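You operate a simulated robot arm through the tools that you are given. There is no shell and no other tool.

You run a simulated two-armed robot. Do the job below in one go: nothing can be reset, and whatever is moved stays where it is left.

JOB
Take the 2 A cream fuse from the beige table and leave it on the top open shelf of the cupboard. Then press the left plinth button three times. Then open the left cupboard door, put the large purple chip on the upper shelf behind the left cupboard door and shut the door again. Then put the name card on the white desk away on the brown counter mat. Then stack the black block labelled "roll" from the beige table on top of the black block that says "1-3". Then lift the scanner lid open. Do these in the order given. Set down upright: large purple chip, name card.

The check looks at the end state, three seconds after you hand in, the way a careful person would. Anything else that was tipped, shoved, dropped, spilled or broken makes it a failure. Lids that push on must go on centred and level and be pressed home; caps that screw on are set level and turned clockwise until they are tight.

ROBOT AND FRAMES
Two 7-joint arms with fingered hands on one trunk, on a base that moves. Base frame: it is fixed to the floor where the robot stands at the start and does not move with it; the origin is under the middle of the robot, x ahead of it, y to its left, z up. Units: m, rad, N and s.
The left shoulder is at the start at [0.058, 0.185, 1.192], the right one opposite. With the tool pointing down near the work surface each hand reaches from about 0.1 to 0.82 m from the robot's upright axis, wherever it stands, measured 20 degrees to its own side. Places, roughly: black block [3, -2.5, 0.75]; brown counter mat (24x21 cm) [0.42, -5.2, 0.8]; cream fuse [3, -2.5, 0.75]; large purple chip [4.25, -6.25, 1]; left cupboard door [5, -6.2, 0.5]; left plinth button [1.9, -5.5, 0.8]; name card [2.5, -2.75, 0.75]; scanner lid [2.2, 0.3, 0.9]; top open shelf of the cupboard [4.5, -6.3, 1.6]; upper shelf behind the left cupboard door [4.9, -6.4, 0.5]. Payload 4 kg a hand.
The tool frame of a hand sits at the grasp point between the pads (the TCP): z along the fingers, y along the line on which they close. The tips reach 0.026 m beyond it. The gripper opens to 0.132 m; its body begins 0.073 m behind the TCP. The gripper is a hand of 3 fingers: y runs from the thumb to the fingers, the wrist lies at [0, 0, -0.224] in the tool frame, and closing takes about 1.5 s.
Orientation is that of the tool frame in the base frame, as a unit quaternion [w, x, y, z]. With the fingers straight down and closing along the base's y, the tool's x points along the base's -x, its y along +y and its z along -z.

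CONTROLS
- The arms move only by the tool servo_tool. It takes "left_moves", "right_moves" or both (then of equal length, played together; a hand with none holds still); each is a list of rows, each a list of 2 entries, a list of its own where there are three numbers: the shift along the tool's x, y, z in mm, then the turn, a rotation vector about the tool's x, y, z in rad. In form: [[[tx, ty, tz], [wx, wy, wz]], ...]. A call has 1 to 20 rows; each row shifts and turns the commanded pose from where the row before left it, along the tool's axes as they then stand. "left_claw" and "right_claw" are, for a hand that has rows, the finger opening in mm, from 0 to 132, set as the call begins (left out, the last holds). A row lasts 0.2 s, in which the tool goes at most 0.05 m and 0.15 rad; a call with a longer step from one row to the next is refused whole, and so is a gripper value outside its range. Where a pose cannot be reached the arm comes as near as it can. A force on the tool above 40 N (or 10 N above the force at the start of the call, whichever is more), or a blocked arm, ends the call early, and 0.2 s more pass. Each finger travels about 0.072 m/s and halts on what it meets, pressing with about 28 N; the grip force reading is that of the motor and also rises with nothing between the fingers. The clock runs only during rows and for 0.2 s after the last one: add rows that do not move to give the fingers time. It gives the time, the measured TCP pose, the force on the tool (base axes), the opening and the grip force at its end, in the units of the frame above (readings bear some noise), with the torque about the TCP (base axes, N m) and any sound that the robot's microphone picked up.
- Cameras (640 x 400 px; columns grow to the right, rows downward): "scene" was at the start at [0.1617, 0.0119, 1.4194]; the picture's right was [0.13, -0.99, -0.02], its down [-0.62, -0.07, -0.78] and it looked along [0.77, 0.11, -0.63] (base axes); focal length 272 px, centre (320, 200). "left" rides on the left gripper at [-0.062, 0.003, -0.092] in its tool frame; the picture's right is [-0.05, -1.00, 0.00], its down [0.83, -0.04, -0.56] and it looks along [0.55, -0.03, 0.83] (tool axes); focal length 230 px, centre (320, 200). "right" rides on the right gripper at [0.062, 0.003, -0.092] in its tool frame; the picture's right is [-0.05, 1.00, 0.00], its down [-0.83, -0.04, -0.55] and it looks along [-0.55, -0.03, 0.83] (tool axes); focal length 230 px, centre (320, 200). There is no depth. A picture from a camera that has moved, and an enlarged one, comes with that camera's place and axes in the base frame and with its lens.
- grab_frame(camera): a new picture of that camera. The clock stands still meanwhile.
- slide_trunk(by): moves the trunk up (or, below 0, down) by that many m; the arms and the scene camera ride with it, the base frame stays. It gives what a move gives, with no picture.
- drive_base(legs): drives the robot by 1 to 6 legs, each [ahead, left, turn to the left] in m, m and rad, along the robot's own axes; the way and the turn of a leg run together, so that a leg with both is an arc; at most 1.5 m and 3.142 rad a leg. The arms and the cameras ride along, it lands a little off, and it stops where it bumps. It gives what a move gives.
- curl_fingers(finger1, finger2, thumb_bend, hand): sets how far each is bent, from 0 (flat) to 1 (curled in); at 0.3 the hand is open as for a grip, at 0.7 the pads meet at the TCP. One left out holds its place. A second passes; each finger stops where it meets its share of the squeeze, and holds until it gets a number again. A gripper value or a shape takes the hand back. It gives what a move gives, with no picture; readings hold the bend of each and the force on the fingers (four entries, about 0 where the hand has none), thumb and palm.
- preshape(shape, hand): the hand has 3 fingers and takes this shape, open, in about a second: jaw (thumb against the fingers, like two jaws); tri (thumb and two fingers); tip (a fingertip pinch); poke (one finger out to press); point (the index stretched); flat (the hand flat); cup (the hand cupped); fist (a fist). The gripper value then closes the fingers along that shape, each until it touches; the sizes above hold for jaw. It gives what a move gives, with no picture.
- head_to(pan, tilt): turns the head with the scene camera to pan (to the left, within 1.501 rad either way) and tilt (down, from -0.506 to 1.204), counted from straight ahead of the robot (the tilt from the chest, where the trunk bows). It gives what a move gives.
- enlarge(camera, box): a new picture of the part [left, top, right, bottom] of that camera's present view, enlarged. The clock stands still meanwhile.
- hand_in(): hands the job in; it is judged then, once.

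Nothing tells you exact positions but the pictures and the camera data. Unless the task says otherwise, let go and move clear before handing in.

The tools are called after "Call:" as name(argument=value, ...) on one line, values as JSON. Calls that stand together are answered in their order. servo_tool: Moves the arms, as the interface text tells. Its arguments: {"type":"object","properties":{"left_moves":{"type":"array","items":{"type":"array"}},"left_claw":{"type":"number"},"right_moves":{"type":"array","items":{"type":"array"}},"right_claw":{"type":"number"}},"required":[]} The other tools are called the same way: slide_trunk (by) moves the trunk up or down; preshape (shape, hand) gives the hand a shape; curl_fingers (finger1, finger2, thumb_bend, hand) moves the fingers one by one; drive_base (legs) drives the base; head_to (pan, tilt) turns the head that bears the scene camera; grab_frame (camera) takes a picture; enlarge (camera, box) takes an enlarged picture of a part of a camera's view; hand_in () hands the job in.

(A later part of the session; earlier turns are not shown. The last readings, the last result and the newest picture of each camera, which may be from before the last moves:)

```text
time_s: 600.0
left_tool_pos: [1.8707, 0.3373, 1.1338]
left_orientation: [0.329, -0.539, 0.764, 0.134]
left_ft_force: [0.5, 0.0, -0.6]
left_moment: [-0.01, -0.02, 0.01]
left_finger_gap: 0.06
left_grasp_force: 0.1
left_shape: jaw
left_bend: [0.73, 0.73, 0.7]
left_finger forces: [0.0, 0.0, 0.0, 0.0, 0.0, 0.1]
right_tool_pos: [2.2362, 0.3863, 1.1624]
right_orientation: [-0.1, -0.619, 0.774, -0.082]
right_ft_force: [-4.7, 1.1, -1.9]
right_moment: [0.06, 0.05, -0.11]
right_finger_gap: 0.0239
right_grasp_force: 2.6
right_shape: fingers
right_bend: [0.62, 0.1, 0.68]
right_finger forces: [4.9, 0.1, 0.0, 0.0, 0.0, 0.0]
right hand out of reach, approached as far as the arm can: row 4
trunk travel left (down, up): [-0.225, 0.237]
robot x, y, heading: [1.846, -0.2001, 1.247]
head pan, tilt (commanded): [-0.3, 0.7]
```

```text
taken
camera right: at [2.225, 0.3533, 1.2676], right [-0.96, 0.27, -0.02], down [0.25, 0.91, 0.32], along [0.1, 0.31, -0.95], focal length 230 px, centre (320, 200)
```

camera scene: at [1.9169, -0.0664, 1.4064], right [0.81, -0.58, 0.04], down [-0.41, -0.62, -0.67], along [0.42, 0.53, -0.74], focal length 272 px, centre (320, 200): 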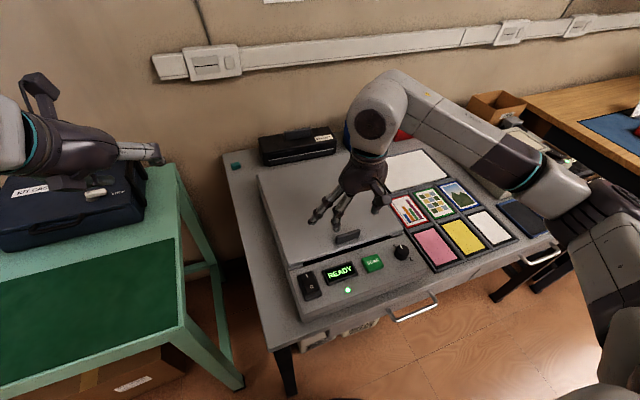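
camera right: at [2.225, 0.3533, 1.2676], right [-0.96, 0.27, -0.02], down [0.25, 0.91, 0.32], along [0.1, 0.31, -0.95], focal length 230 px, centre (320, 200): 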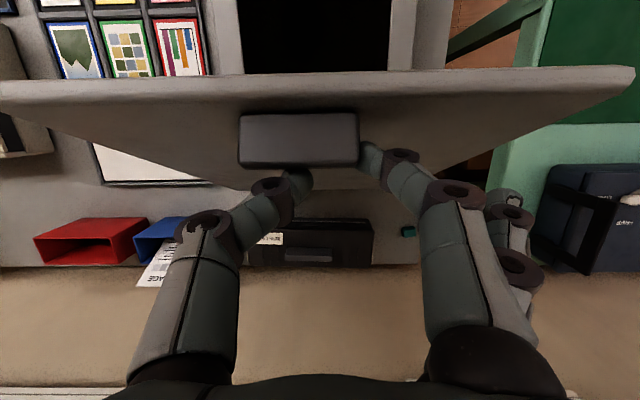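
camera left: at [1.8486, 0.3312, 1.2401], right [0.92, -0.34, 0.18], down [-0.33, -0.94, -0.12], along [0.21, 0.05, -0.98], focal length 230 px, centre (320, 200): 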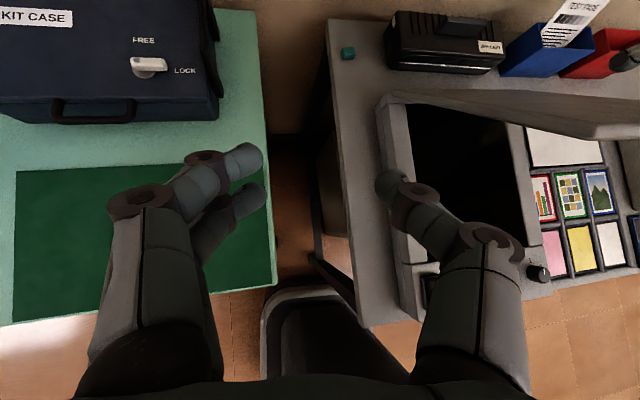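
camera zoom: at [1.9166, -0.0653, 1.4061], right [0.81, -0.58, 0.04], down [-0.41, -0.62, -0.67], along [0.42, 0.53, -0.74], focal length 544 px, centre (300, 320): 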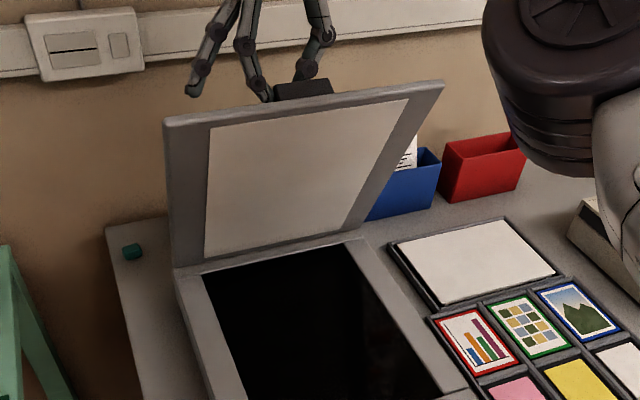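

It's at roughly 75° and I'm near my reach limit. I'll open the fingers gently and watch whether the lid stays.

Call:
curl_fingers(hand="right", finger1=0.5)

Call:
enlarge(camera="scene", box=[220, 40, 440, 240])

```text
time_s: 601.0
left_tool_pos: [1.872, 0.3362, 1.1315]
left_orientation: [0.328, -0.539, 0.764, 0.135]
left_ft_force: [0.0, -0.3, -0.1]
left_moment: [-0.02, -0.01, 0.0]
left_finger_gap: 0.0603
left_grasp_force: 0.0
left_shape: jaw
left_bend: [0.73, 0.73, 0.7]
left_finger forces: [0.1, 0.1, 0.0, 0.0, 0.0, 0.0]
right_tool_pos: [2.2375, 0.387, 1.1609]
right_orientation: [-0.099, -0.619, 0.775, -0.082]
right_ft_force: [0.1, 0.3, -0.3]
right_moment: [-0.02, 0.0, 0.0]
right_finger_gap: 0.0391
right_grasp_force: 0.0
right_shape: fingers
right_bend: [0.5, 0.1, 0.68]
right_finger forces: [0.1, 0.0, 0.1, 0.0, 0.1, 0.1]
trunk travel left (down, up): [-0.225, 0.237]
robot x, y, heading: [1.8404, -0.1987, 1.245]
head pan, tilt (commanded): [-0.3, 0.7]
```

```text
2.00 times, centred on (330, 140) of scene
camera zoom: at [1.9171, -0.0657, 1.4061], right [0.81, -0.58, 0.04], down [-0.41, -0.62, -0.67], along [0.42, 0.53, -0.74], focal length 544 px, centre (300, 320)
```

zoom: 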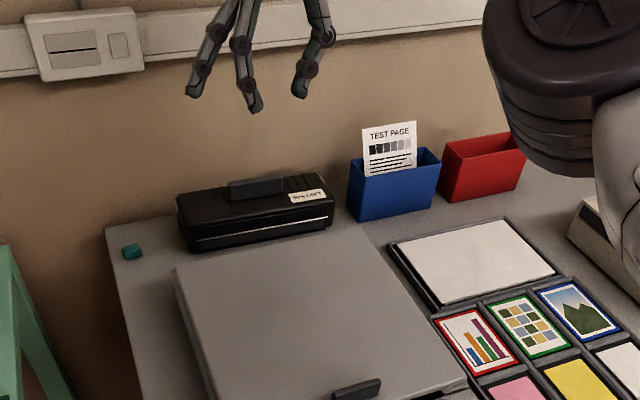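

Without support the lid falls shut, so it must go past vertical to its stop. I need to stand still closer. I'll bring the hand back and drive up ~0.08 m more.

Call:
servo_tool(right_moves=[[[25, 0, -10], [0, -0.06, 0]], [[30, 0, 0], [0, -0.06, 0]], [[30, 0, 10], [0, -0.06, 0]], [[30, 0, 20], [0, -0.06, 0]], [[30, 0, 30], [0, 0, 0]], [[30, 0, 30], [0, 0, 0]], [[20, 0, 30], [0, 0, 0]], [[0, 0, 0], [0, 0, 0]]])

Call:
drive_base(legs=[[0.09, 0, 0]])

Call:
grab_frame(camera="right")

Call:
grab_frame(camera="scene")

```text
time_s: 602.8
left_tool_pos: [1.8715, 0.3355, 1.1337]
left_orientation: [0.329, -0.538, 0.764, 0.134]
left_ft_force: [0.0, 0.2, 0.0]
left_moment: [-0.01, -0.01, 0.0]
left_finger_gap: 0.0601
left_grasp_force: 0.1
left_shape: jaw
left_bend: [0.73, 0.73, 0.7]
left_finger forces: [0.1, 0.0, 0.0, 0.1, 0.0, 0.0]
right_tool_pos: [2.1953, 0.2022, 1.0749]
right_orientation: [0.002, -0.626, 0.78, -0.004]
right_ft_force: [-0.3, 1.2, -0.2]
right_moment: [0.02, 0.01, -0.01]
right_finger_gap: 0.0392
right_grasp_force: 0.1
right_shape: fingers
right_bend: [0.5, 0.1, 0.68]
right_finger forces: [0.0, 0.0, 0.0, 0.0, 0.0, 0.0]
trunk travel left (down, up): [-0.225, 0.237]
robot x, y, heading: [1.8474, -0.202, 1.252]
head pan, tilt (commanded): [-0.3, 0.7]
```

```text
time_s: 603.9
left_tool_pos: [1.8676, 0.3611, 1.1295]
left_orientation: [0.325, -0.547, 0.759, 0.137]
left_ft_force: [-0.2, -0.1, -0.9]
left_moment: [0.01, 0.0, 0.01]
left_finger_gap: 0.0598
left_grasp_force: 0.0
left_shape: jaw
left_bend: [0.73, 0.73, 0.7]
left_finger forces: [0.0, 0.0, 0.0, 0.0, 0.0, 0.0]
right_tool_pos: [2.1959, 0.2335, 1.0711]
right_orientation: [0.0, -0.633, 0.774, -0.005]
right_ft_force: [0.1, -0.3, -0.4]
right_moment: [0.01, -0.02, 0.02]
right_finger_gap: 0.0388
right_grasp_force: 0.1
right_shape: fingers
right_bend: [0.5, 0.1, 0.68]
right_finger forces: [0.0, 0.0, 0.0, 0.0, 0.0, 0.1]
trunk travel left (down, up): [-0.225, 0.237]
robot x, y, heading: [1.8461, -0.1755, 1.264]
head pan, tilt (commanded): [-0.3, 0.7]
stopped in leg 1: the robot was blocked; the commanded pose is now the measured one
```

```text
taken
camera right: at [2.1793, 0.1744, 1.1651], right [-0.97, 0.25, -0.01], down [0.2, 0.81, 0.55], along [0.14, 0.53, -0.83], focal length 230 px, centre (320, 200)
```

right: 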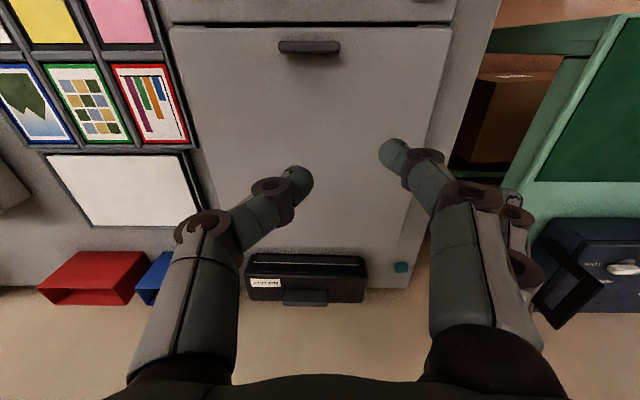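

```text
taken
camera scene: at [1.9206, -0.0391, 1.4056], right [0.82, -0.57, 0.04], down [-0.4, -0.63, -0.67], along [0.41, 0.53, -0.74], focal length 272 px, centre (320, 200)
```

scene: 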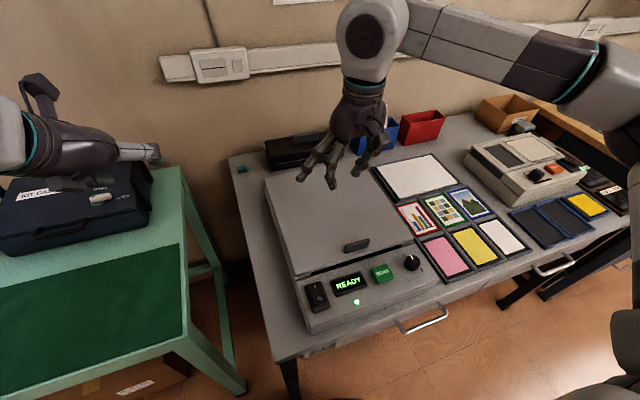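

The base is against something, only 2–3 cm gained. I'll back off 1 cm to stay clear and instead raise the trunk 0.12 m, which gives the arm the missing reach.

Call:
drive_base(legs=[[-0.01, 0, -0.014]])

Call:
slide_trunk(by=0.13)

Call:
servo_tool(right_moves=[[[20, 0, 40], [0, 0, 0]], [[20, 0, 40], [0, 0, 0]], [[15, 0, 40], [0, 0, 0]], [[0, 0, 40], [0, 0, 0]], [[0, 0, 40], [0, 0, 0]], [[0, 0, 0], [0, 0, 0]]])

Call:
curl_fingers(hand="right", finger1=0.48, thumb_bend=0.48)

Call:
grab_frame(camera="right")

Call:
grab_frame(camera="scene")

```text
time_s: 604.6
left_tool_pos: [1.871, 0.3519, 1.1304]
left_orientation: [0.327, -0.541, 0.763, 0.135]
left_ft_force: [0.0, -0.4, -0.2]
left_moment: [0.02, -0.08, 0.01]
left_finger_gap: 0.0599
left_grasp_force: 0.0
left_shape: jaw
left_bend: [0.73, 0.73, 0.7]
left_finger forces: [0.0, 0.1, 0.0, 0.0, 0.0, 0.1]
right_tool_pos: [2.1967, 0.2193, 1.0728]
right_orientation: [0.001, -0.627, 0.779, -0.005]
right_ft_force: [0.5, 0.0, 0.2]
right_moment: [0.01, 0.0, 0.04]
right_finger_gap: 0.0391
right_grasp_force: 0.1
right_shape: fingers
right_bend: [0.5, 0.1, 0.68]
right_finger forces: [0.0, 0.0, 0.0, 0.0, 0.0, 0.1]
trunk travel left (down, up): [-0.225, 0.237]
robot x, y, heading: [1.8446, -0.1814, 1.249]
head pan, tilt (commanded): [-0.3, 0.7]
```

```text
time_s: 606.2
left_tool_pos: [1.8721, 0.3502, 1.2609]
left_orientation: [0.329, -0.541, 0.762, 0.136]
left_ft_force: [-0.1, -1.0, -0.2]
left_moment: [-0.02, -0.01, 0.01]
left_finger_gap: 0.0602
left_grasp_force: 0.0
left_shape: jaw
left_bend: [0.73, 0.73, 0.7]
left_finger forces: [0.0, 0.0, 0.0, 0.0, 0.1, 0.0]
right_tool_pos: [2.1982, 0.2183, 1.2035]
right_orientation: [0.001, -0.627, 0.779, -0.005]
right_ft_force: [-0.2, -0.5, 0.1]
right_moment: [-0.03, -0.01, 0.0]
right_finger_gap: 0.0389
right_grasp_force: 0.1
right_shape: fingers
right_bend: [0.5, 0.1, 0.68]
right_finger forces: [0.0, 0.0, 0.0, 0.1, 0.1, 0.1]
trunk travel left (down, up): [-0.355, 0.107]
robot x, y, heading: [1.844, -0.1889, 1.251]
head pan, tilt (commanded): [-0.3, 0.7]
```

```text
time_s: 607.6
left_tool_pos: [1.8713, 0.349, 1.2622]
left_orientation: [0.329, -0.542, 0.761, 0.138]
left_ft_force: [0.7, -0.2, 0.4]
left_moment: [0.01, -0.02, -0.03]
left_finger_gap: 0.06
left_grasp_force: 0.1
left_shape: jaw
left_bend: [0.73, 0.73, 0.7]
left_finger forces: [0.0, 0.0, 0.0, 0.1, 0.0, 0.0]
right_tool_pos: [2.1858, 0.1619, 1.0029]
right_orientation: [0.001, -0.628, 0.778, -0.004]
right_ft_force: [-0.1, 0.0, 0.0]
right_moment: [0.01, 0.01, 0.01]
right_finger_gap: 0.039
right_grasp_force: 0.2
right_shape: fingers
right_bend: [0.5, 0.1, 0.68]
right_finger forces: [0.0, 0.0, 0.1, 0.0, 0.0, 0.0]
trunk travel left (down, up): [-0.355, 0.107]
robot x, y, heading: [1.8453, -0.1843, 1.249]
head pan, tilt (commanded): [-0.3, 0.7]
```

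```text
time_s: 608.6
left_tool_pos: [1.8722, 0.3492, 1.2616]
left_orientation: [0.329, -0.542, 0.761, 0.138]
left_ft_force: [-0.7, 0.6, 0.4]
left_moment: [-0.01, -0.01, -0.01]
left_finger_gap: 0.0601
left_grasp_force: 0.1
left_shape: jaw
left_bend: [0.73, 0.73, 0.7]
left_finger forces: [0.0, 0.0, 0.0, 0.1, 0.1, 0.0]
right_tool_pos: [2.1848, 0.1623, 1.0031]
right_orientation: [0.001, -0.628, 0.779, -0.005]
right_ft_force: [1.5, -0.6, -0.7]
right_moment: [0.0, -0.01, 0.05]
right_finger_gap: 0.0738
right_grasp_force: 0.0
right_shape: fingers
right_bend: [0.48, 0.1, 0.48]
right_finger forces: [0.0, 0.0, 0.1, 0.1, 0.0, 0.0]
trunk travel left (down, up): [-0.355, 0.107]
robot x, y, heading: [1.8485, -0.1862, 1.249]
head pan, tilt (commanded): [-0.3, 0.7]
```

```text
taken
camera right: at [2.1684, 0.1036, 1.0964], right [-0.96, 0.26, -0.01], down [0.22, 0.81, 0.55], along [0.15, 0.53, -0.83], focal length 230 px, centre (320, 200)
```

right: 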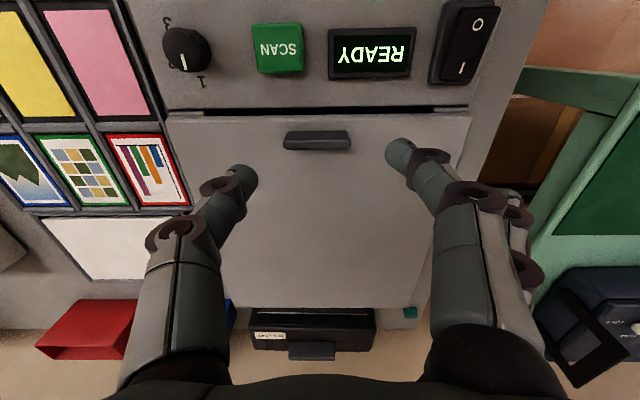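

```text
taken
camera scene: at [1.8992, -0.1099, 1.5524], right [0.81, -0.58, 0.01], down [-0.38, -0.55, -0.75], along [0.44, 0.6, -0.67], focal length 272 px, centre (320, 200)
```

scene: 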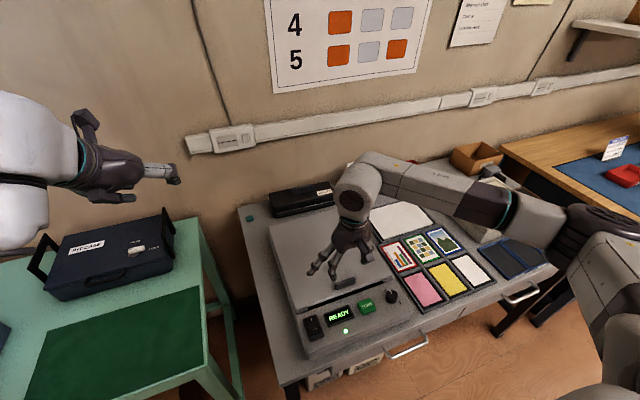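

Aligned again from the higher stance. I'll shift 16 mm/4 mm onto the handle and go down to pinch it.

Call:
servo_tool(right_moves=[[[-16, -4, 0], [0, 0, 0]], [[0, 0, 35], [0, 0, 0]], [[0, 0, 35], [0, 0, 0]], [[0, 0, 16], [0, 0, 0]], [[0, 0, 0], [0, 0, 0]]])

Call:
grab_frame(camera="right")

```text
time_s: 609.8
left_tool_pos: [1.8725, 0.3488, 1.2614]
left_orientation: [0.33, -0.542, 0.761, 0.137]
left_ft_force: [1.6, 1.1, -0.4]
left_moment: [-0.02, 0.02, 0.01]
left_finger_gap: 0.0603
left_grasp_force: 0.2
left_shape: jaw
left_bend: [0.73, 0.73, 0.7]
left_finger forces: [0.0, 0.1, 0.1, 0.0, 0.0, 0.1]
right_tool_pos: [2.1955, 0.1781, 0.9152]
right_orientation: [0.002, -0.628, 0.778, -0.004]
right_ft_force: [0.4, -0.2, 0.1]
right_moment: [0.0, -0.01, -0.01]
right_finger_gap: 0.0736
right_grasp_force: 0.0
right_shape: fingers
right_bend: [0.48, 0.1, 0.48]
right_finger forces: [0.0, 0.1, 0.0, 0.1, 0.0, 0.1]
trunk travel left (down, up): [-0.355, 0.107]
robot x, y, heading: [1.8468, -0.1852, 1.248]
head pan, tilt (commanded): [-0.3, 0.7]
```

```text
taken
camera right: at [2.179, 0.1194, 1.0092], right [-0.96, 0.26, -0.01], down [0.22, 0.81, 0.55], along [0.15, 0.53, -0.83], focal length 230 px, centre (320, 200)
```

right: 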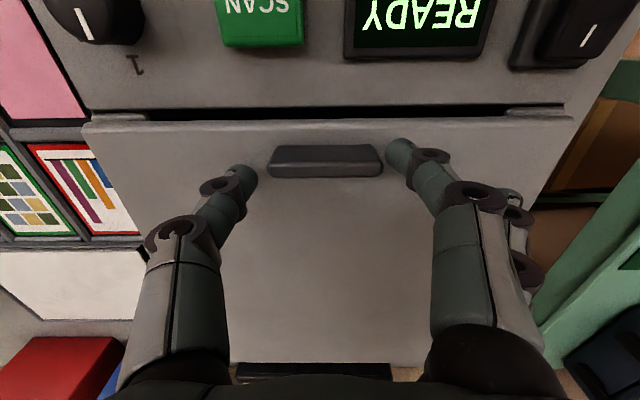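

Slight correction of 2 mm toward me, lower 7 mm, and pinch.

Call:
servo_tool(right_moves=[[[2, 1, 3], [0, 0, 0]], [[0, 0, 3], [0, 0, 0]], [[0, 0, 1.5], [0, 0, 0]], [[0, 0, 0], [0, 0, 0]]])

Call:
curl_fingers(hand="right", finger1=0.9, thumb_bend=0.9)

Call:
servo_tool(right_moves=[[[0, 0, -6], [0, 0.02, 0]], [[-0.8, 0, -10], [0, 0.03, 0]], [[-1.4, 0, -14], [0, 0.04, 0]], [[-1.8, 0, -14], [0, 0.04, 0]], [[-2.2, 0, -14.5], [0, 0.04, 0]], [[0, 0, 0], [0, 0, 0]]])

Call:
enlarge(camera="scene", box=[240, 150, 440, 330])

```text
time_s: 610.8
left_tool_pos: [1.8722, 0.3492, 1.2615]
left_orientation: [0.33, -0.541, 0.762, 0.136]
left_ft_force: [0.5, -0.5, -0.1]
left_moment: [0.01, 0.0, -0.02]
left_finger_gap: 0.06
left_grasp_force: 0.0
left_shape: jaw
left_bend: [0.73, 0.73, 0.7]
left_finger forces: [0.1, 0.1, 0.1, 0.0, 0.0, 0.0]
right_tool_pos: [2.1941, 0.1754, 0.9096]
right_orientation: [0.001, -0.628, 0.778, -0.004]
right_ft_force: [0.1, 0.3, -0.4]
right_moment: [0.02, 0.0, 0.01]
right_finger_gap: 0.0739
right_grasp_force: 0.0
right_shape: fingers
right_bend: [0.48, 0.1, 0.48]
right_finger forces: [0.1, 0.1, 0.1, 0.1, 0.0, 0.0]
trunk travel left (down, up): [-0.355, 0.107]
robot x, y, heading: [1.8483, -0.1866, 1.247]
head pan, tilt (commanded): [-0.3, 0.7]
```

```text
time_s: 611.8
left_tool_pos: [1.8746, 0.3488, 1.2608]
left_orientation: [0.329, -0.541, 0.761, 0.138]
left_ft_force: [0.0, 0.0, -0.2]
left_moment: [-0.03, 0.02, 0.04]
left_finger_gap: 0.06
left_grasp_force: 0.0
left_shape: jaw
left_bend: [0.73, 0.73, 0.7]
left_finger forces: [0.1, 0.0, 0.1, 0.1, 0.0, 0.0]
right_tool_pos: [2.1977, 0.1754, 0.9081]
right_orientation: [0.001, -0.627, 0.779, -0.004]
right_ft_force: [16.2, -2.3, -2.2]
right_moment: [-0.03, 0.23, 0.34]
right_finger_gap: 0.0562
right_grasp_force: 22.6
right_shape: fingers
right_bend: [0.53, 0.1, 0.61]
right_finger forces: [18.6, 0.0, 0.0, 0.1, 27.4, 0.0]
trunk travel left (down, up): [-0.355, 0.107]
robot x, y, heading: [1.8459, -0.185, 1.247]
head pan, tilt (commanded): [-0.3, 0.7]
```

```text
time_s: 613.2
left_tool_pos: [1.8741, 0.3502, 1.2601]
left_orientation: [0.329, -0.541, 0.762, 0.137]
left_ft_force: [0.1, -1.0, -0.2]
left_moment: [0.01, -0.04, 0.0]
left_finger_gap: 0.0603
left_grasp_force: 0.0
left_shape: jaw
left_bend: [0.73, 0.73, 0.7]
left_finger forces: [0.0, 0.1, 0.1, 0.0, 0.1, 0.0]
right_tool_pos: [2.1992, 0.1883, 0.9669]
right_orientation: [-0.066, -0.624, 0.776, -0.057]
right_ft_force: [19.3, 6.2, -5.2]
right_moment: [0.22, 0.38, 0.06]
right_finger_gap: 0.0566
right_grasp_force: 24.1
right_shape: fingers
right_bend: [0.54, 0.1, 0.6]
right_finger forces: [18.6, 0.1, 0.0, 0.0, 29.2, 0.0]
trunk travel left (down, up): [-0.355, 0.107]
robot x, y, heading: [1.8478, -0.1826, 1.252]
head pan, tilt (commanded): [-0.3, 0.7]
```

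```text
2.22 times, centred on (340, 240) of scene
camera zoom: at [1.903, -0.1085, 1.5521], right [0.81, -0.58, 0.01], down [-0.38, -0.55, -0.74], along [0.44, 0.6, -0.67], focal length 604 px, centre (276, 111)
```

zoom: 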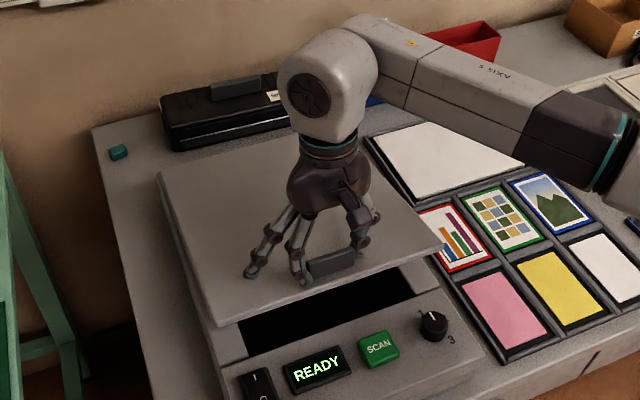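

Pinch is firm (19/29 N). Following the arc with the hand leaning more closely with the lid, to about 37° opening.

Call:
servo_tool(right_moves=[[[-4.1, 0, -19.1], [0, 0.035, 0]], [[-4.7, 0, -19], [0, 0.035, 0]], [[-5.5, 0, -18.8], [0, 0.035, 0]], [[-6.1, 0, -18.6], [0, 0.035, 0]], [[-6.7, 0, -18.5], [0, 0.035, 0]], [[-7.3, 0, -18.4], [0, 0.035, 0]], [[0, 0, 0], [0, 0, 0]]])

Call:
enlarge(camera="scene", box=[240, 130, 440, 310])

```text
time_s: 614.8
left_tool_pos: [1.8731, 0.3508, 1.2591]
left_orientation: [0.329, -0.542, 0.761, 0.138]
left_ft_force: [-0.1, 0.3, -0.9]
left_moment: [0.01, 0.02, 0.02]
left_finger_gap: 0.06
left_grasp_force: 0.1
left_shape: jaw
left_bend: [0.73, 0.73, 0.7]
left_finger forces: [0.0, 0.0, 0.0, 0.2, 0.0, 0.0]
right_tool_pos: [2.2056, 0.2502, 1.0649]
right_orientation: [-0.148, -0.616, 0.764, -0.122]
right_ft_force: [-4.1, 9.7, -10.7]
right_moment: [0.16, 0.15, -0.03]
right_finger_gap: 0.0219
right_grasp_force: 11.4
right_shape: fingers
right_bend: [0.56, 0.1, 0.72]
right_finger forces: [7.6, 0.1, 0.0, 0.1, 15.2, 0.1]
trunk travel left (down, up): [-0.355, 0.107]
robot x, y, heading: [1.8433, -0.1849, 1.255]
head pan, tilt (commanded): [-0.3, 0.7]
```

```text
2.22 times, centred on (340, 220) of scene
camera zoom: at [1.9004, -0.107, 1.552], right [0.81, -0.58, 0.01], down [-0.38, -0.55, -0.74], along [0.44, 0.6, -0.67], focal length 604 px, centre (276, 156)
```

zoom: 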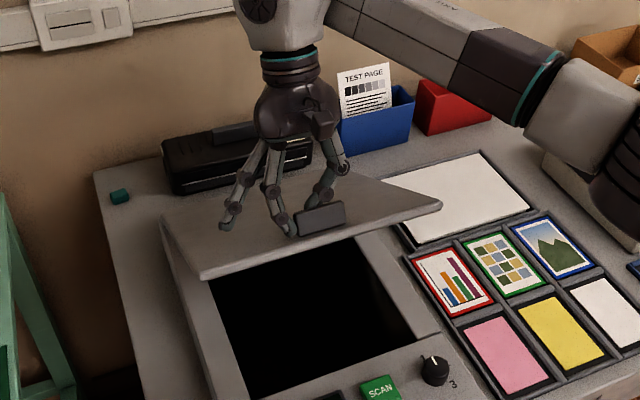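

The thumb has moved behind the handle again (hooked under it), which still lifts the lid well. I'll carry on along the arc.

Call:
servo_tool(right_moves=[[[-7.3, 0, -17.8], [0, 0, 0]], [[-8.5, 0, -17.3], [0, 0, 0]], [[-9.7, 0, -16.7], [0, 0, 0]], [[-10.8, 0, -15.9], [0, 0, 0]], [[0, 0, 0], [0, 0, 0]]])

Call:
enlarge(camera="scene", box=[240, 110, 440, 290])

Call:
grab_frame(camera="right")

```text
time_s: 616.0
left_tool_pos: [1.872, 0.3502, 1.2608]
left_orientation: [0.33, -0.542, 0.761, 0.136]
left_ft_force: [-0.3, 0.4, 0.1]
left_moment: [0.01, -0.02, -0.03]
left_finger_gap: 0.0602
left_grasp_force: 0.0
left_shape: jaw
left_bend: [0.73, 0.73, 0.7]
left_finger forces: [0.1, 0.0, 0.0, 0.1, 0.0, 0.1]
right_tool_pos: [2.2207, 0.3039, 1.1159]
right_orientation: [-0.146, -0.614, 0.766, -0.122]
right_ft_force: [-4.2, 2.0, -3.5]
right_moment: [0.05, 0.08, -0.09]
right_finger_gap: 0.0202
right_grasp_force: 4.7
right_shape: fingers
right_bend: [0.56, 0.1, 0.74]
right_finger forces: [5.8, 0.0, 0.0, 0.0, 3.7, 0.1]
trunk travel left (down, up): [-0.355, 0.107]
robot x, y, heading: [1.8432, -0.1866, 1.253]
head pan, tilt (commanded): [-0.3, 0.7]
```

```text
2.22 times, centred on (340, 200) of scene
camera zoom: at [1.8987, -0.1097, 1.5524], right [0.81, -0.58, 0.01], down [-0.38, -0.55, -0.75], along [0.44, 0.6, -0.67], focal length 604 px, centre (276, 200)
```

zoom: 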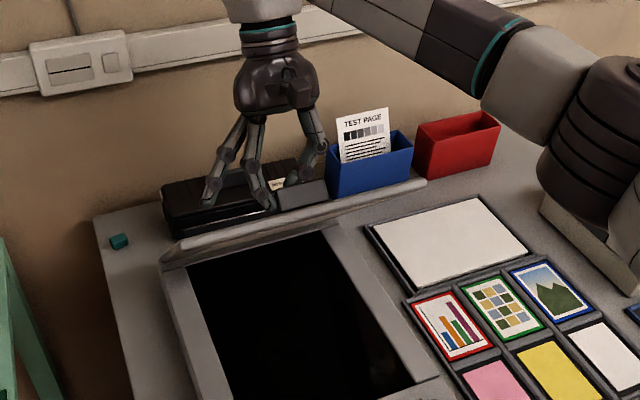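

```text
taken
camera right: at [2.2109, 0.2841, 1.2249], right [-0.97, 0.26, -0.03], down [0.25, 0.95, 0.2], along [0.08, 0.19, -0.98], focal length 230 px, centre (320, 200)
```

right: 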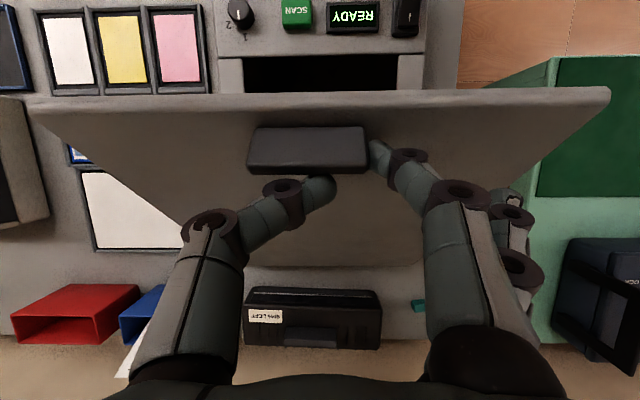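

Still lifting well (about 50°). Continuing to ~70°.

Call:
servo_tool(right_moves=[[[-11.9, 0, -15.1], [0, 0, 0]], [[-13, 0, -14.2], [0, 0, 0]], [[-13.9, 0, -13.4], [0, 0, 0]], [[-14.8, 0, -12.3], [0, 0, 0]], [[0, 0, 0], [0, 0, 0]]])

Call:
enlarge(camera="scene", box=[240, 90, 440, 270])

Call:
grab_frame(camera="right")

```text
time_s: 617.2
left_tool_pos: [1.8729, 0.3498, 1.2618]
left_orientation: [0.33, -0.541, 0.761, 0.138]
left_ft_force: [0.8, 0.0, 0.7]
left_moment: [0.01, -0.03, 0.05]
left_finger_gap: 0.0601
left_grasp_force: 0.1
left_shape: jaw
left_bend: [0.73, 0.73, 0.7]
left_finger forces: [0.1, 0.1, 0.0, 0.0, 0.0, 0.1]
right_tool_pos: [2.2335, 0.3648, 1.1444]
right_orientation: [-0.147, -0.615, 0.765, -0.123]
right_ft_force: [-2.7, 1.4, -2.5]
right_moment: [0.01, -0.02, -0.06]
right_finger_gap: 0.0109
right_grasp_force: 1.8
right_shape: fingers
right_bend: [0.62, 0.1, 0.75]
right_finger forces: [2.9, 0.0, 0.0, 0.0, 0.1, 0.1]
right hand out of reach, approached as far as the arm can: row 4
trunk travel left (down, up): [-0.355, 0.107]
robot x, y, heading: [1.847, -0.1877, 1.251]
head pan, tilt (commanded): [-0.3, 0.7]
```

```text
2.22 times, centred on (340, 180) of scene
camera zoom: at [1.9, -0.11, 1.5523], right [0.81, -0.58, 0.01], down [-0.38, -0.55, -0.75], along [0.44, 0.6, -0.67], focal length 604 px, centre (276, 244)
```

zoom: 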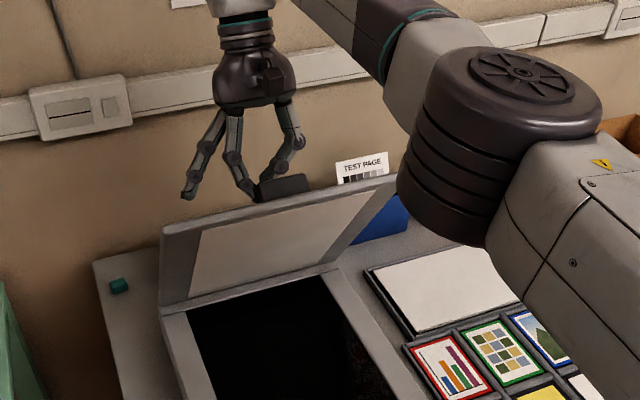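

```text
taken
camera right: at [2.2244, 0.3438, 1.2531], right [-0.97, 0.26, -0.03], down [0.25, 0.95, 0.2], along [0.08, 0.19, -0.98], focal length 230 px, centre (320, 200)
```

right: 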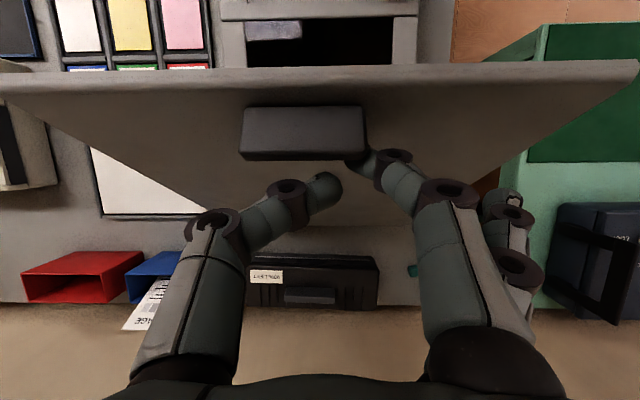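

The fingertips are now under/behind the handle with little contact. I'll raise the hand a bit so the thumb bears up on the handle again.

Call:
servo_tool(right_moves=[[[2.2, 0, -5.5], [0, 0, 0]], [[2.2, 0, -5.5], [0, 0, 0]], [[1, 0, -2.7], [0, 0, 0]]])

Call:
enlarge(camera="scene", box=[240, 90, 440, 270])

Call:
grab_frame(camera="right")

```text
time_s: 618.0
left_tool_pos: [1.8693, 0.3471, 1.263]
left_orientation: [0.331, -0.541, 0.761, 0.136]
left_ft_force: [0.1, 0.6, 0.0]
left_moment: [0.05, -0.02, -0.02]
left_finger_gap: 0.0602
left_grasp_force: 0.1
left_shape: jaw
left_bend: [0.73, 0.73, 0.7]
left_finger forces: [0.0, 0.0, 0.0, 0.1, 0.0, 0.1]
right_tool_pos: [2.2303, 0.3632, 1.1609]
right_orientation: [-0.147, -0.615, 0.765, -0.123]
right_ft_force: [-3.4, 0.5, -3.1]
right_moment: [0.08, -0.03, -0.07]
right_finger_gap: 0.0156
right_grasp_force: 2.1
right_shape: fingers
right_bend: [0.58, 0.1, 0.75]
right_finger forces: [4.1, 0.1, 0.0, 0.0, 0.1, 0.0]
trunk travel left (down, up): [-0.355, 0.107]
robot x, y, heading: [1.8464, -0.1874, 1.25]
head pan, tilt (commanded): [-0.3, 0.7]
```

```text
2.22 times, centred on (340, 180) of scene
camera zoom: at [1.8968, -0.1109, 1.5527], right [0.81, -0.58, 0.01], down [-0.38, -0.55, -0.75], along [0.44, 0.6, -0.67], focal length 604 px, centre (276, 244)
```

zoom: 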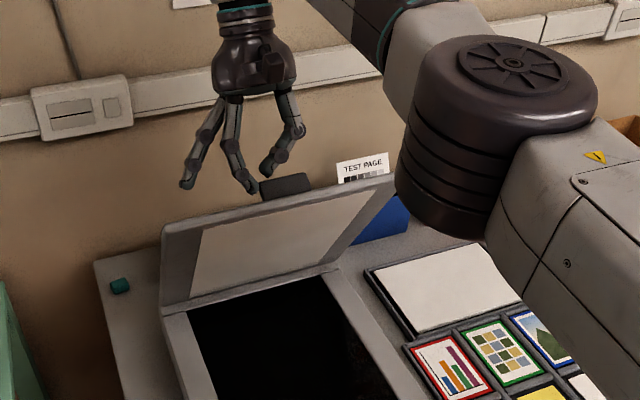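

```text
taken
camera right: at [2.2216, 0.3434, 1.2694], right [-0.97, 0.26, -0.03], down [0.25, 0.95, 0.2], along [0.08, 0.19, -0.98], focal length 230 px, centre (320, 200)
```

right: 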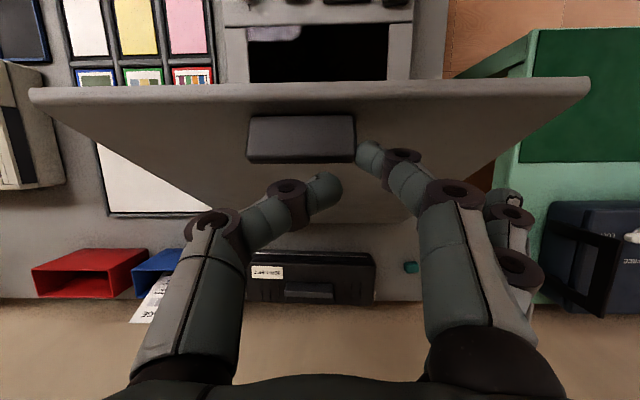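

The lid stays at ~65° under light finger contact. I'll bring the left hand across in front of the lid so that it can push it past vertical from the inside. First sideways, high above.

Call:
servo_tool(left_moves=[[[5.3, -37, 2.7], [0, 0, 0]], [[5.3, -37, 2.7], [0, 0, 0]], [[5.3, -37, 2.7], [0, 0, 0]], [[5.3, -37, 2.7], [0, 0, 0]], [[0, 0, 0], [0, 0, 0]]])

Call:
grab_frame(camera="scene")

```text
time_s: 619.2
left_tool_pos: [2.0059, 0.2821, 1.2628]
left_orientation: [0.33, -0.543, 0.76, 0.137]
left_ft_force: [-0.5, 0.2, 0.1]
left_moment: [0.0, 0.0, -0.01]
left_finger_gap: 0.0598
left_grasp_force: 0.1
left_shape: jaw
left_bend: [0.73, 0.73, 0.7]
left_finger forces: [0.0, 0.0, 0.0, 0.0, 0.1, 0.1]
right_tool_pos: [2.2308, 0.3662, 1.159]
right_orientation: [-0.145, -0.615, 0.765, -0.123]
right_ft_force: [-5.6, -0.6, 0.0]
right_moment: [0.0, 0.06, -0.07]
right_finger_gap: 0.0156
right_grasp_force: 2.0
right_shape: fingers
right_bend: [0.58, 0.1, 0.75]
right_finger forces: [4.5, 0.0, 0.0, 0.1, 0.0, 0.1]
trunk travel left (down, up): [-0.355, 0.107]
robot x, y, heading: [1.8439, -0.1924, 1.252]
head pan, tilt (commanded): [-0.3, 0.7]
```

```text
taken
camera scene: at [1.8969, -0.1103, 1.5525], right [0.81, -0.58, 0.01], down [-0.38, -0.55, -0.75], along [0.44, 0.6, -0.67], focal length 272 px, centre (320, 200)
```

scene: 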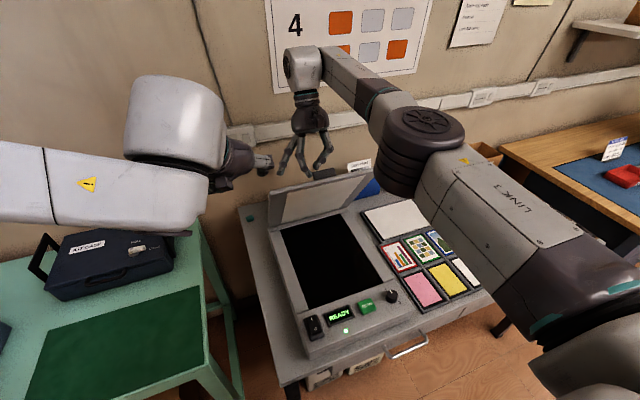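

The left arm moves freely that way. Three more steps across.

Call:
servo_tool(left_moves=[[[8, -37, 0], [0, 0, 0]], [[8, -37, 0], [0, 0, 0]], [[8, -37, 0], [0, 0, 0]], [[0, 0, 0], [0, 0, 0]]])

Call:
grab_frame(camera="scene")

Call:
grab_frame(camera="left")

```text
time_s: 620.2
left_tool_pos: [2.1017, 0.2237, 1.2628]
left_orientation: [0.331, -0.542, 0.761, 0.136]
left_ft_force: [-0.7, 0.4, 0.0]
left_moment: [0.0, -0.03, -0.02]
left_finger_gap: 0.0598
left_grasp_force: 0.1
left_shape: jaw
left_bend: [0.73, 0.73, 0.7]
left_finger forces: [0.1, 0.1, 0.0, 0.0, 0.1, 0.0]
right_tool_pos: [2.2316, 0.365, 1.1588]
right_orientation: [-0.145, -0.615, 0.765, -0.124]
right_ft_force: [-4.4, 0.4, 1.2]
right_moment: [-0.03, 0.09, -0.04]
right_finger_gap: 0.0159
right_grasp_force: 2.0
right_shape: fingers
right_bend: [0.58, 0.1, 0.75]
right_finger forces: [4.7, 0.0, 0.1, 0.0, 0.1, 0.0]
trunk travel left (down, up): [-0.355, 0.107]
robot x, y, heading: [1.8457, -0.1878, 1.254]
head pan, tilt (commanded): [-0.3, 0.7]
```

```text
taken
camera scene: at [1.8972, -0.1098, 1.5524], right [0.81, -0.58, 0.01], down [-0.38, -0.55, -0.75], along [0.44, 0.6, -0.67], focal length 272 px, centre (320, 200)
```

scene: 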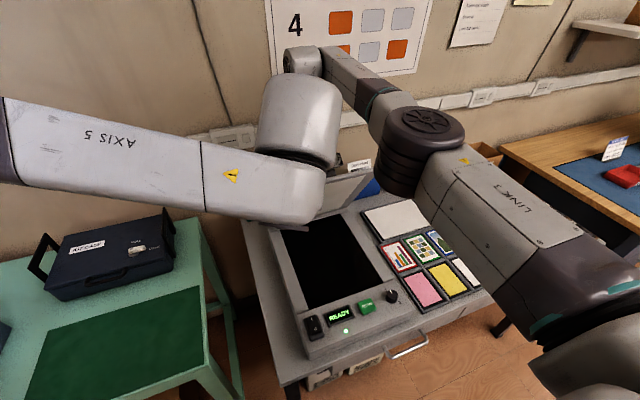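

```text
taken
camera left: at [2.08, 0.2184, 1.3706], right [0.92, -0.34, 0.18], down [-0.32, -0.94, -0.12], along [0.21, 0.05, -0.98], focal length 230 px, centre (320, 200)
```

left: 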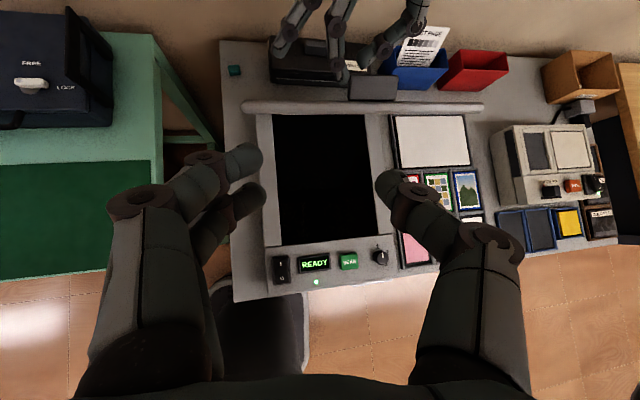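

Perfect: the left hand is in front of the lid, and its camera sees the lid edge-on. Now lower the left hand about 180 mm in front of the lid's inner face.

Call:
servo_tool(left_moves=[[[23.3, 5.3, 27], [0, 0, 0]], [[23.3, 5.3, 27], [0, 0, 0]], [[23.3, 5.3, 27], [0, 0, 0]], [[23.3, 5.3, 27], [0, 0, 0]], [[0, 0, 0], [0, 0, 0]]])

Call:
grab_frame(camera="left")

Call:
grab_frame(camera="scene")

```text
time_s: 621.4
left_tool_pos: [2.1062, 0.2261, 1.1141]
left_orientation: [0.33, -0.542, 0.761, 0.137]
left_ft_force: [0.3, 0.4, -0.1]
left_moment: [-0.02, 0.0, 0.07]
left_finger_gap: 0.0599
left_grasp_force: 0.0
left_shape: jaw
left_bend: [0.73, 0.73, 0.7]
left_finger forces: [0.0, 0.0, 0.0, 0.1, 0.0, 0.1]
right_tool_pos: [2.2308, 0.364, 1.1584]
right_orientation: [-0.145, -0.615, 0.765, -0.123]
right_ft_force: [-5.8, 0.8, -0.3]
right_moment: [-0.01, 0.11, -0.09]
right_finger_gap: 0.0157
right_grasp_force: 2.5
right_shape: fingers
right_bend: [0.58, 0.1, 0.75]
right_finger forces: [5.7, 0.1, 0.0, 0.0, 0.0, 0.0]
trunk travel left (down, up): [-0.355, 0.107]
robot x, y, heading: [1.8458, -0.1835, 1.246]
head pan, tilt (commanded): [-0.3, 0.7]
```

```text
taken
camera left: at [2.0839, 0.2194, 1.2243], right [0.92, -0.34, 0.18], down [-0.32, -0.94, -0.12], along [0.21, 0.05, -0.98], focal length 230 px, centre (320, 200)
```

left: 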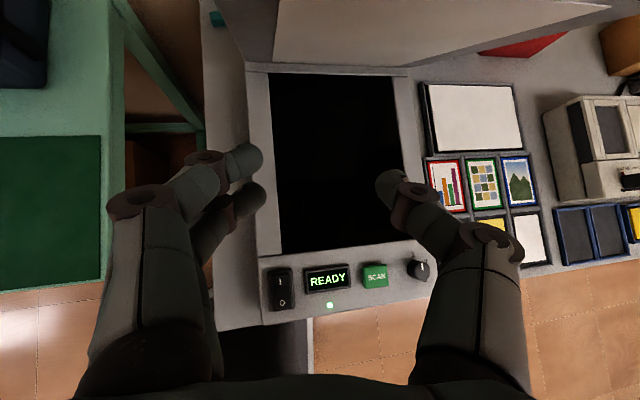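

```text
taken
camera scene: at [1.8979, -0.1103, 1.5525], right [0.81, -0.58, 0.01], down [-0.38, -0.55, -0.75], along [0.44, 0.6, -0.67], focal length 272 px, centre (320, 200)
```

scene: 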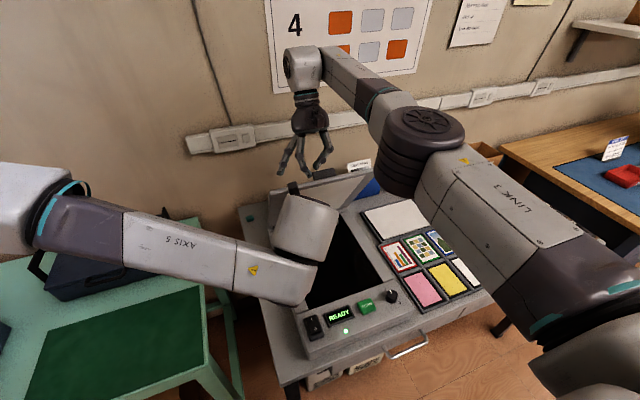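

The left hand faces the lid's inner side. I'll advance it toward the lid until it touches.

Call:
servo_tool(left_moves=[[[-15.2, 1.6, 12.9], [0, 0, 0]], [[-15.2, 1.6, 12.9], [0, 0, 0]], [[-15.2, 1.6, 12.9], [0, 0, 0]], [[-15.2, 1.6, 12.9], [0, 0, 0]], [[-7.6, 0.8, 6.4], [0, 0, 0]], [[0, 0, 0], [0, 0, 0]]])

Call:
grab_frame(camera="left")

```text
time_s: 622.8
left_tool_pos: [2.13, 0.3108, 1.1183]
left_orientation: [0.33, -0.542, 0.761, 0.137]
left_ft_force: [-1.2, -1.6, 0.3]
left_moment: [-0.04, 0.02, 0.03]
left_finger_gap: 0.06
left_grasp_force: 0.0
left_shape: jaw
left_bend: [0.73, 0.73, 0.7]
left_finger forces: [1.3, 0.0, 0.0, 0.0, 0.1, 0.0]
right_tool_pos: [2.2314, 0.3652, 1.1578]
right_orientation: [-0.146, -0.615, 0.765, -0.124]
right_ft_force: [-4.7, 1.8, 1.0]
right_moment: [0.04, 0.14, -0.07]
right_finger_gap: 0.0159
right_grasp_force: 2.8
right_shape: fingers
right_bend: [0.58, 0.1, 0.75]
right_finger forces: [5.4, 0.1, 0.0, 0.0, 0.1, 0.0]
trunk travel left (down, up): [-0.355, 0.107]
robot x, y, heading: [1.8427, -0.1848, 1.25]
head pan, tilt (commanded): [-0.3, 0.7]
```

```text
taken
camera left: at [2.1083, 0.3059, 1.2263], right [0.92, -0.34, 0.18], down [-0.32, -0.94, -0.12], along [0.21, 0.05, -0.98], focal length 230 px, centre (320, 200)
```

left: 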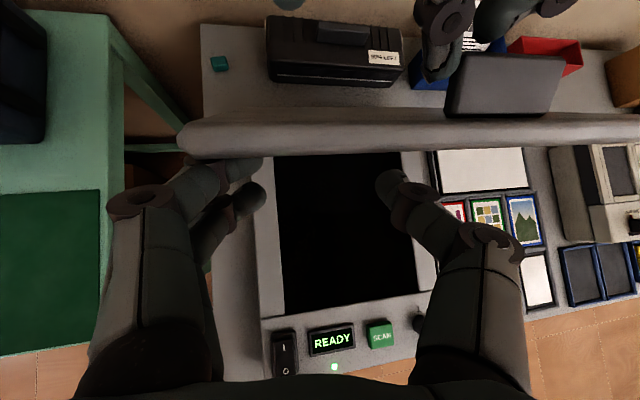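

Contact felt. I'll press 8 mm further so the left hand takes the lid, then open the right fingers and lift the right hand away.

Call:
servo_tool(left_moves=[[[-6.1, 0.6, 5.2], [0, 0, 0]], [[0, 0, 0], [0, 0, 0]]])

Call:
curl_fingers(hand="right", finger1=0.3, thumb_bend=0.3)

Call:
grab_frame(camera="left")

Call:
grab_frame(camera="right")

```text
time_s: 623.4
left_tool_pos: [2.1325, 0.3177, 1.1186]
left_orientation: [0.329, -0.542, 0.762, 0.136]
left_ft_force: [-3.7, -12.2, -2.9]
left_moment: [-0.29, -0.05, 0.42]
left_finger_gap: 0.0601
left_grasp_force: 0.1
left_shape: jaw
left_bend: [0.74, 0.73, 0.7]
left_finger forces: [12.4, 0.0, 0.0, 0.0, 0.1, 0.0]
right_tool_pos: [2.232, 0.3653, 1.1592]
right_orientation: [-0.145, -0.616, 0.765, -0.124]
right_ft_force: [-2.8, 11.0, 4.3]
right_moment: [0.12, 0.13, -0.23]
right_finger_gap: 0.0154
right_grasp_force: 6.0
right_shape: fingers
right_bend: [0.58, 0.1, 0.76]
right_finger forces: [6.3, 0.0, 0.0, 0.0, 5.7, 0.0]
trunk travel left (down, up): [-0.355, 0.107]
robot x, y, heading: [1.8457, -0.1872, 1.249]
head pan, tilt (commanded): [-0.3, 0.7]
```

```text
time_s: 624.4
left_tool_pos: [2.1337, 0.32, 1.1191]
left_orientation: [0.331, -0.542, 0.761, 0.137]
left_ft_force: [-0.1, -0.8, -0.3]
left_moment: [-0.02, 0.0, 0.05]
left_finger_gap: 0.0601
left_grasp_force: 0.0
left_shape: jaw
left_bend: [0.73, 0.73, 0.7]
left_finger forces: [0.7, 0.0, 0.0, 0.1, 0.0, 0.0]
right_tool_pos: [2.2324, 0.3649, 1.157]
right_orientation: [-0.147, -0.615, 0.765, -0.123]
right_ft_force: [0.0, -0.8, 0.2]
right_moment: [0.02, -0.05, 0.01]
right_finger_gap: 0.1339
right_grasp_force: 0.1
right_shape: fingers
right_bend: [0.3, 0.1, 0.3]
right_finger forces: [0.0, 0.0, 0.0, 0.0, 0.0, 0.0]
trunk travel left (down, up): [-0.355, 0.107]
robot x, y, heading: [1.8474, -0.1873, 1.251]
head pan, tilt (commanded): [-0.3, 0.7]
```

```text
taken
camera left: at [2.1118, 0.3141, 1.2266], right [0.92, -0.34, 0.18], down [-0.32, -0.94, -0.12], along [0.21, 0.05, -0.98], focal length 230 px, centre (320, 200)
```

left: 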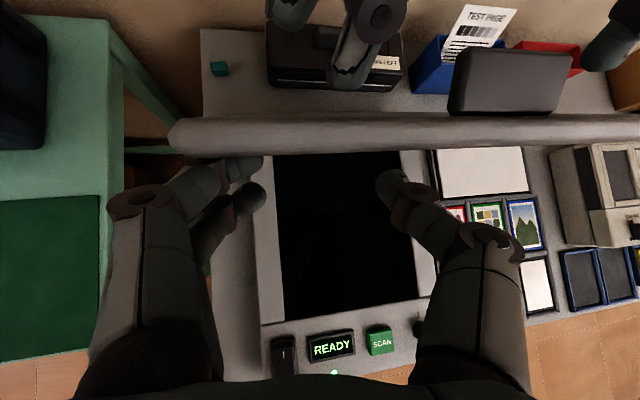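

```text
taken
camera right: at [2.224, 0.3444, 1.2668], right [-0.97, 0.26, -0.03], down [0.25, 0.95, 0.2], along [0.08, 0.19, -0.98], focal length 230 px, centre (320, 200)
```

right: 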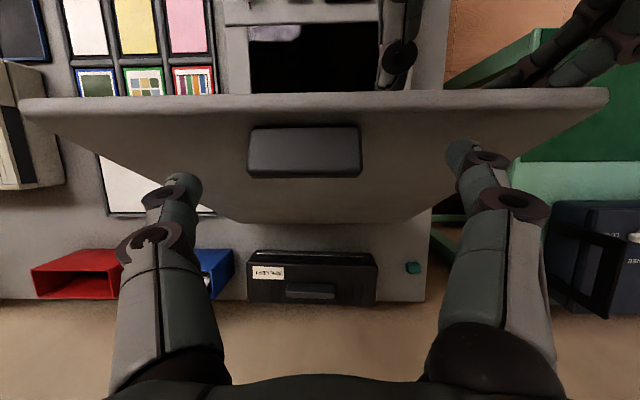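

The left hand now carries the lid. Raising the right hand clear.

Call:
servo_tool(right_moves=[[[14.8, 0, -37], [0, 0, 0]], [[14.8, 0, -37], [0, 0, 0]], [[14.8, 0, -37], [0, 0, 0]], [[0, 0, 0], [0, 0, 0]]])

Call:
grab_frame(camera="left")

Call:
grab_frame(camera="scene")

```text
time_s: 625.4
left_tool_pos: [2.132, 0.32, 1.1182]
left_orientation: [0.33, -0.541, 0.761, 0.136]
left_ft_force: [0.2, -1.0, -0.3]
left_moment: [-0.03, -0.01, -0.04]
left_finger_gap: 0.06
left_grasp_force: 0.1
left_shape: jaw
left_bend: [0.73, 0.73, 0.7]
left_finger forces: [0.9, 0.2, 0.0, 0.0, 0.0, 0.0]
right_tool_pos: [2.2258, 0.3478, 1.2698]
right_orientation: [-0.145, -0.615, 0.766, -0.123]
right_ft_force: [0.0, 0.5, -0.6]
right_moment: [-0.01, 0.03, 0.02]
right_finger_gap: 0.1344
right_grasp_force: 0.0
right_shape: fingers
right_bend: [0.3, 0.1, 0.3]
right_finger forces: [0.0, 0.0, 0.0, 0.0, 0.0, 0.0]
right hand out of reach, approached as far as the arm can: row 2, 3
trunk travel left (down, up): [-0.355, 0.107]
robot x, y, heading: [1.8485, -0.1835, 1.252]
head pan, tilt (commanded): [-0.3, 0.7]
```

```text
taken
camera left: at [2.1108, 0.3138, 1.2265], right [0.92, -0.34, 0.18], down [-0.32, -0.94, -0.12], along [0.21, 0.05, -0.98], focal length 230 px, centre (320, 200)
```

left: 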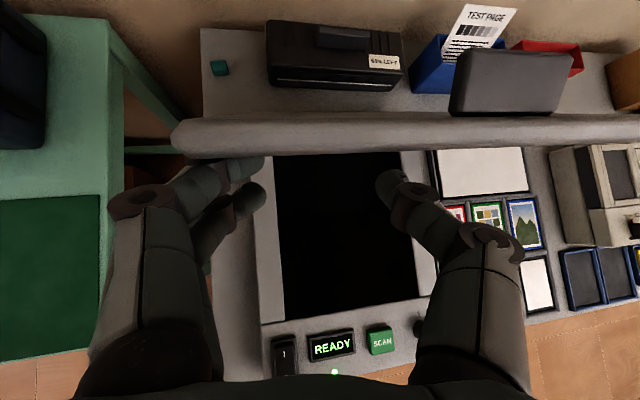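

```text
taken
camera scene: at [1.8979, -0.1094, 1.5523], right [0.81, -0.58, 0.01], down [-0.38, -0.55, -0.75], along [0.44, 0.6, -0.67], focal length 272 px, centre (320, 200)
```

scene: 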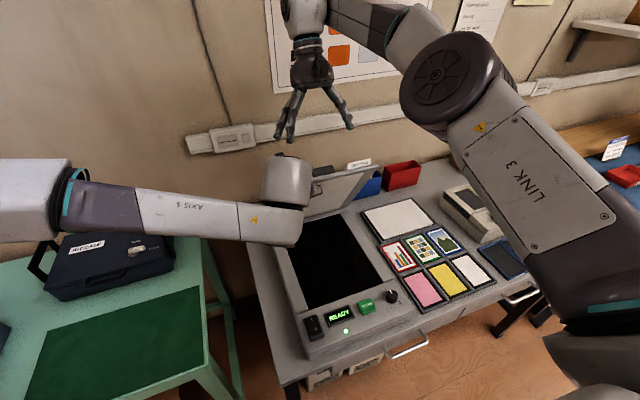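

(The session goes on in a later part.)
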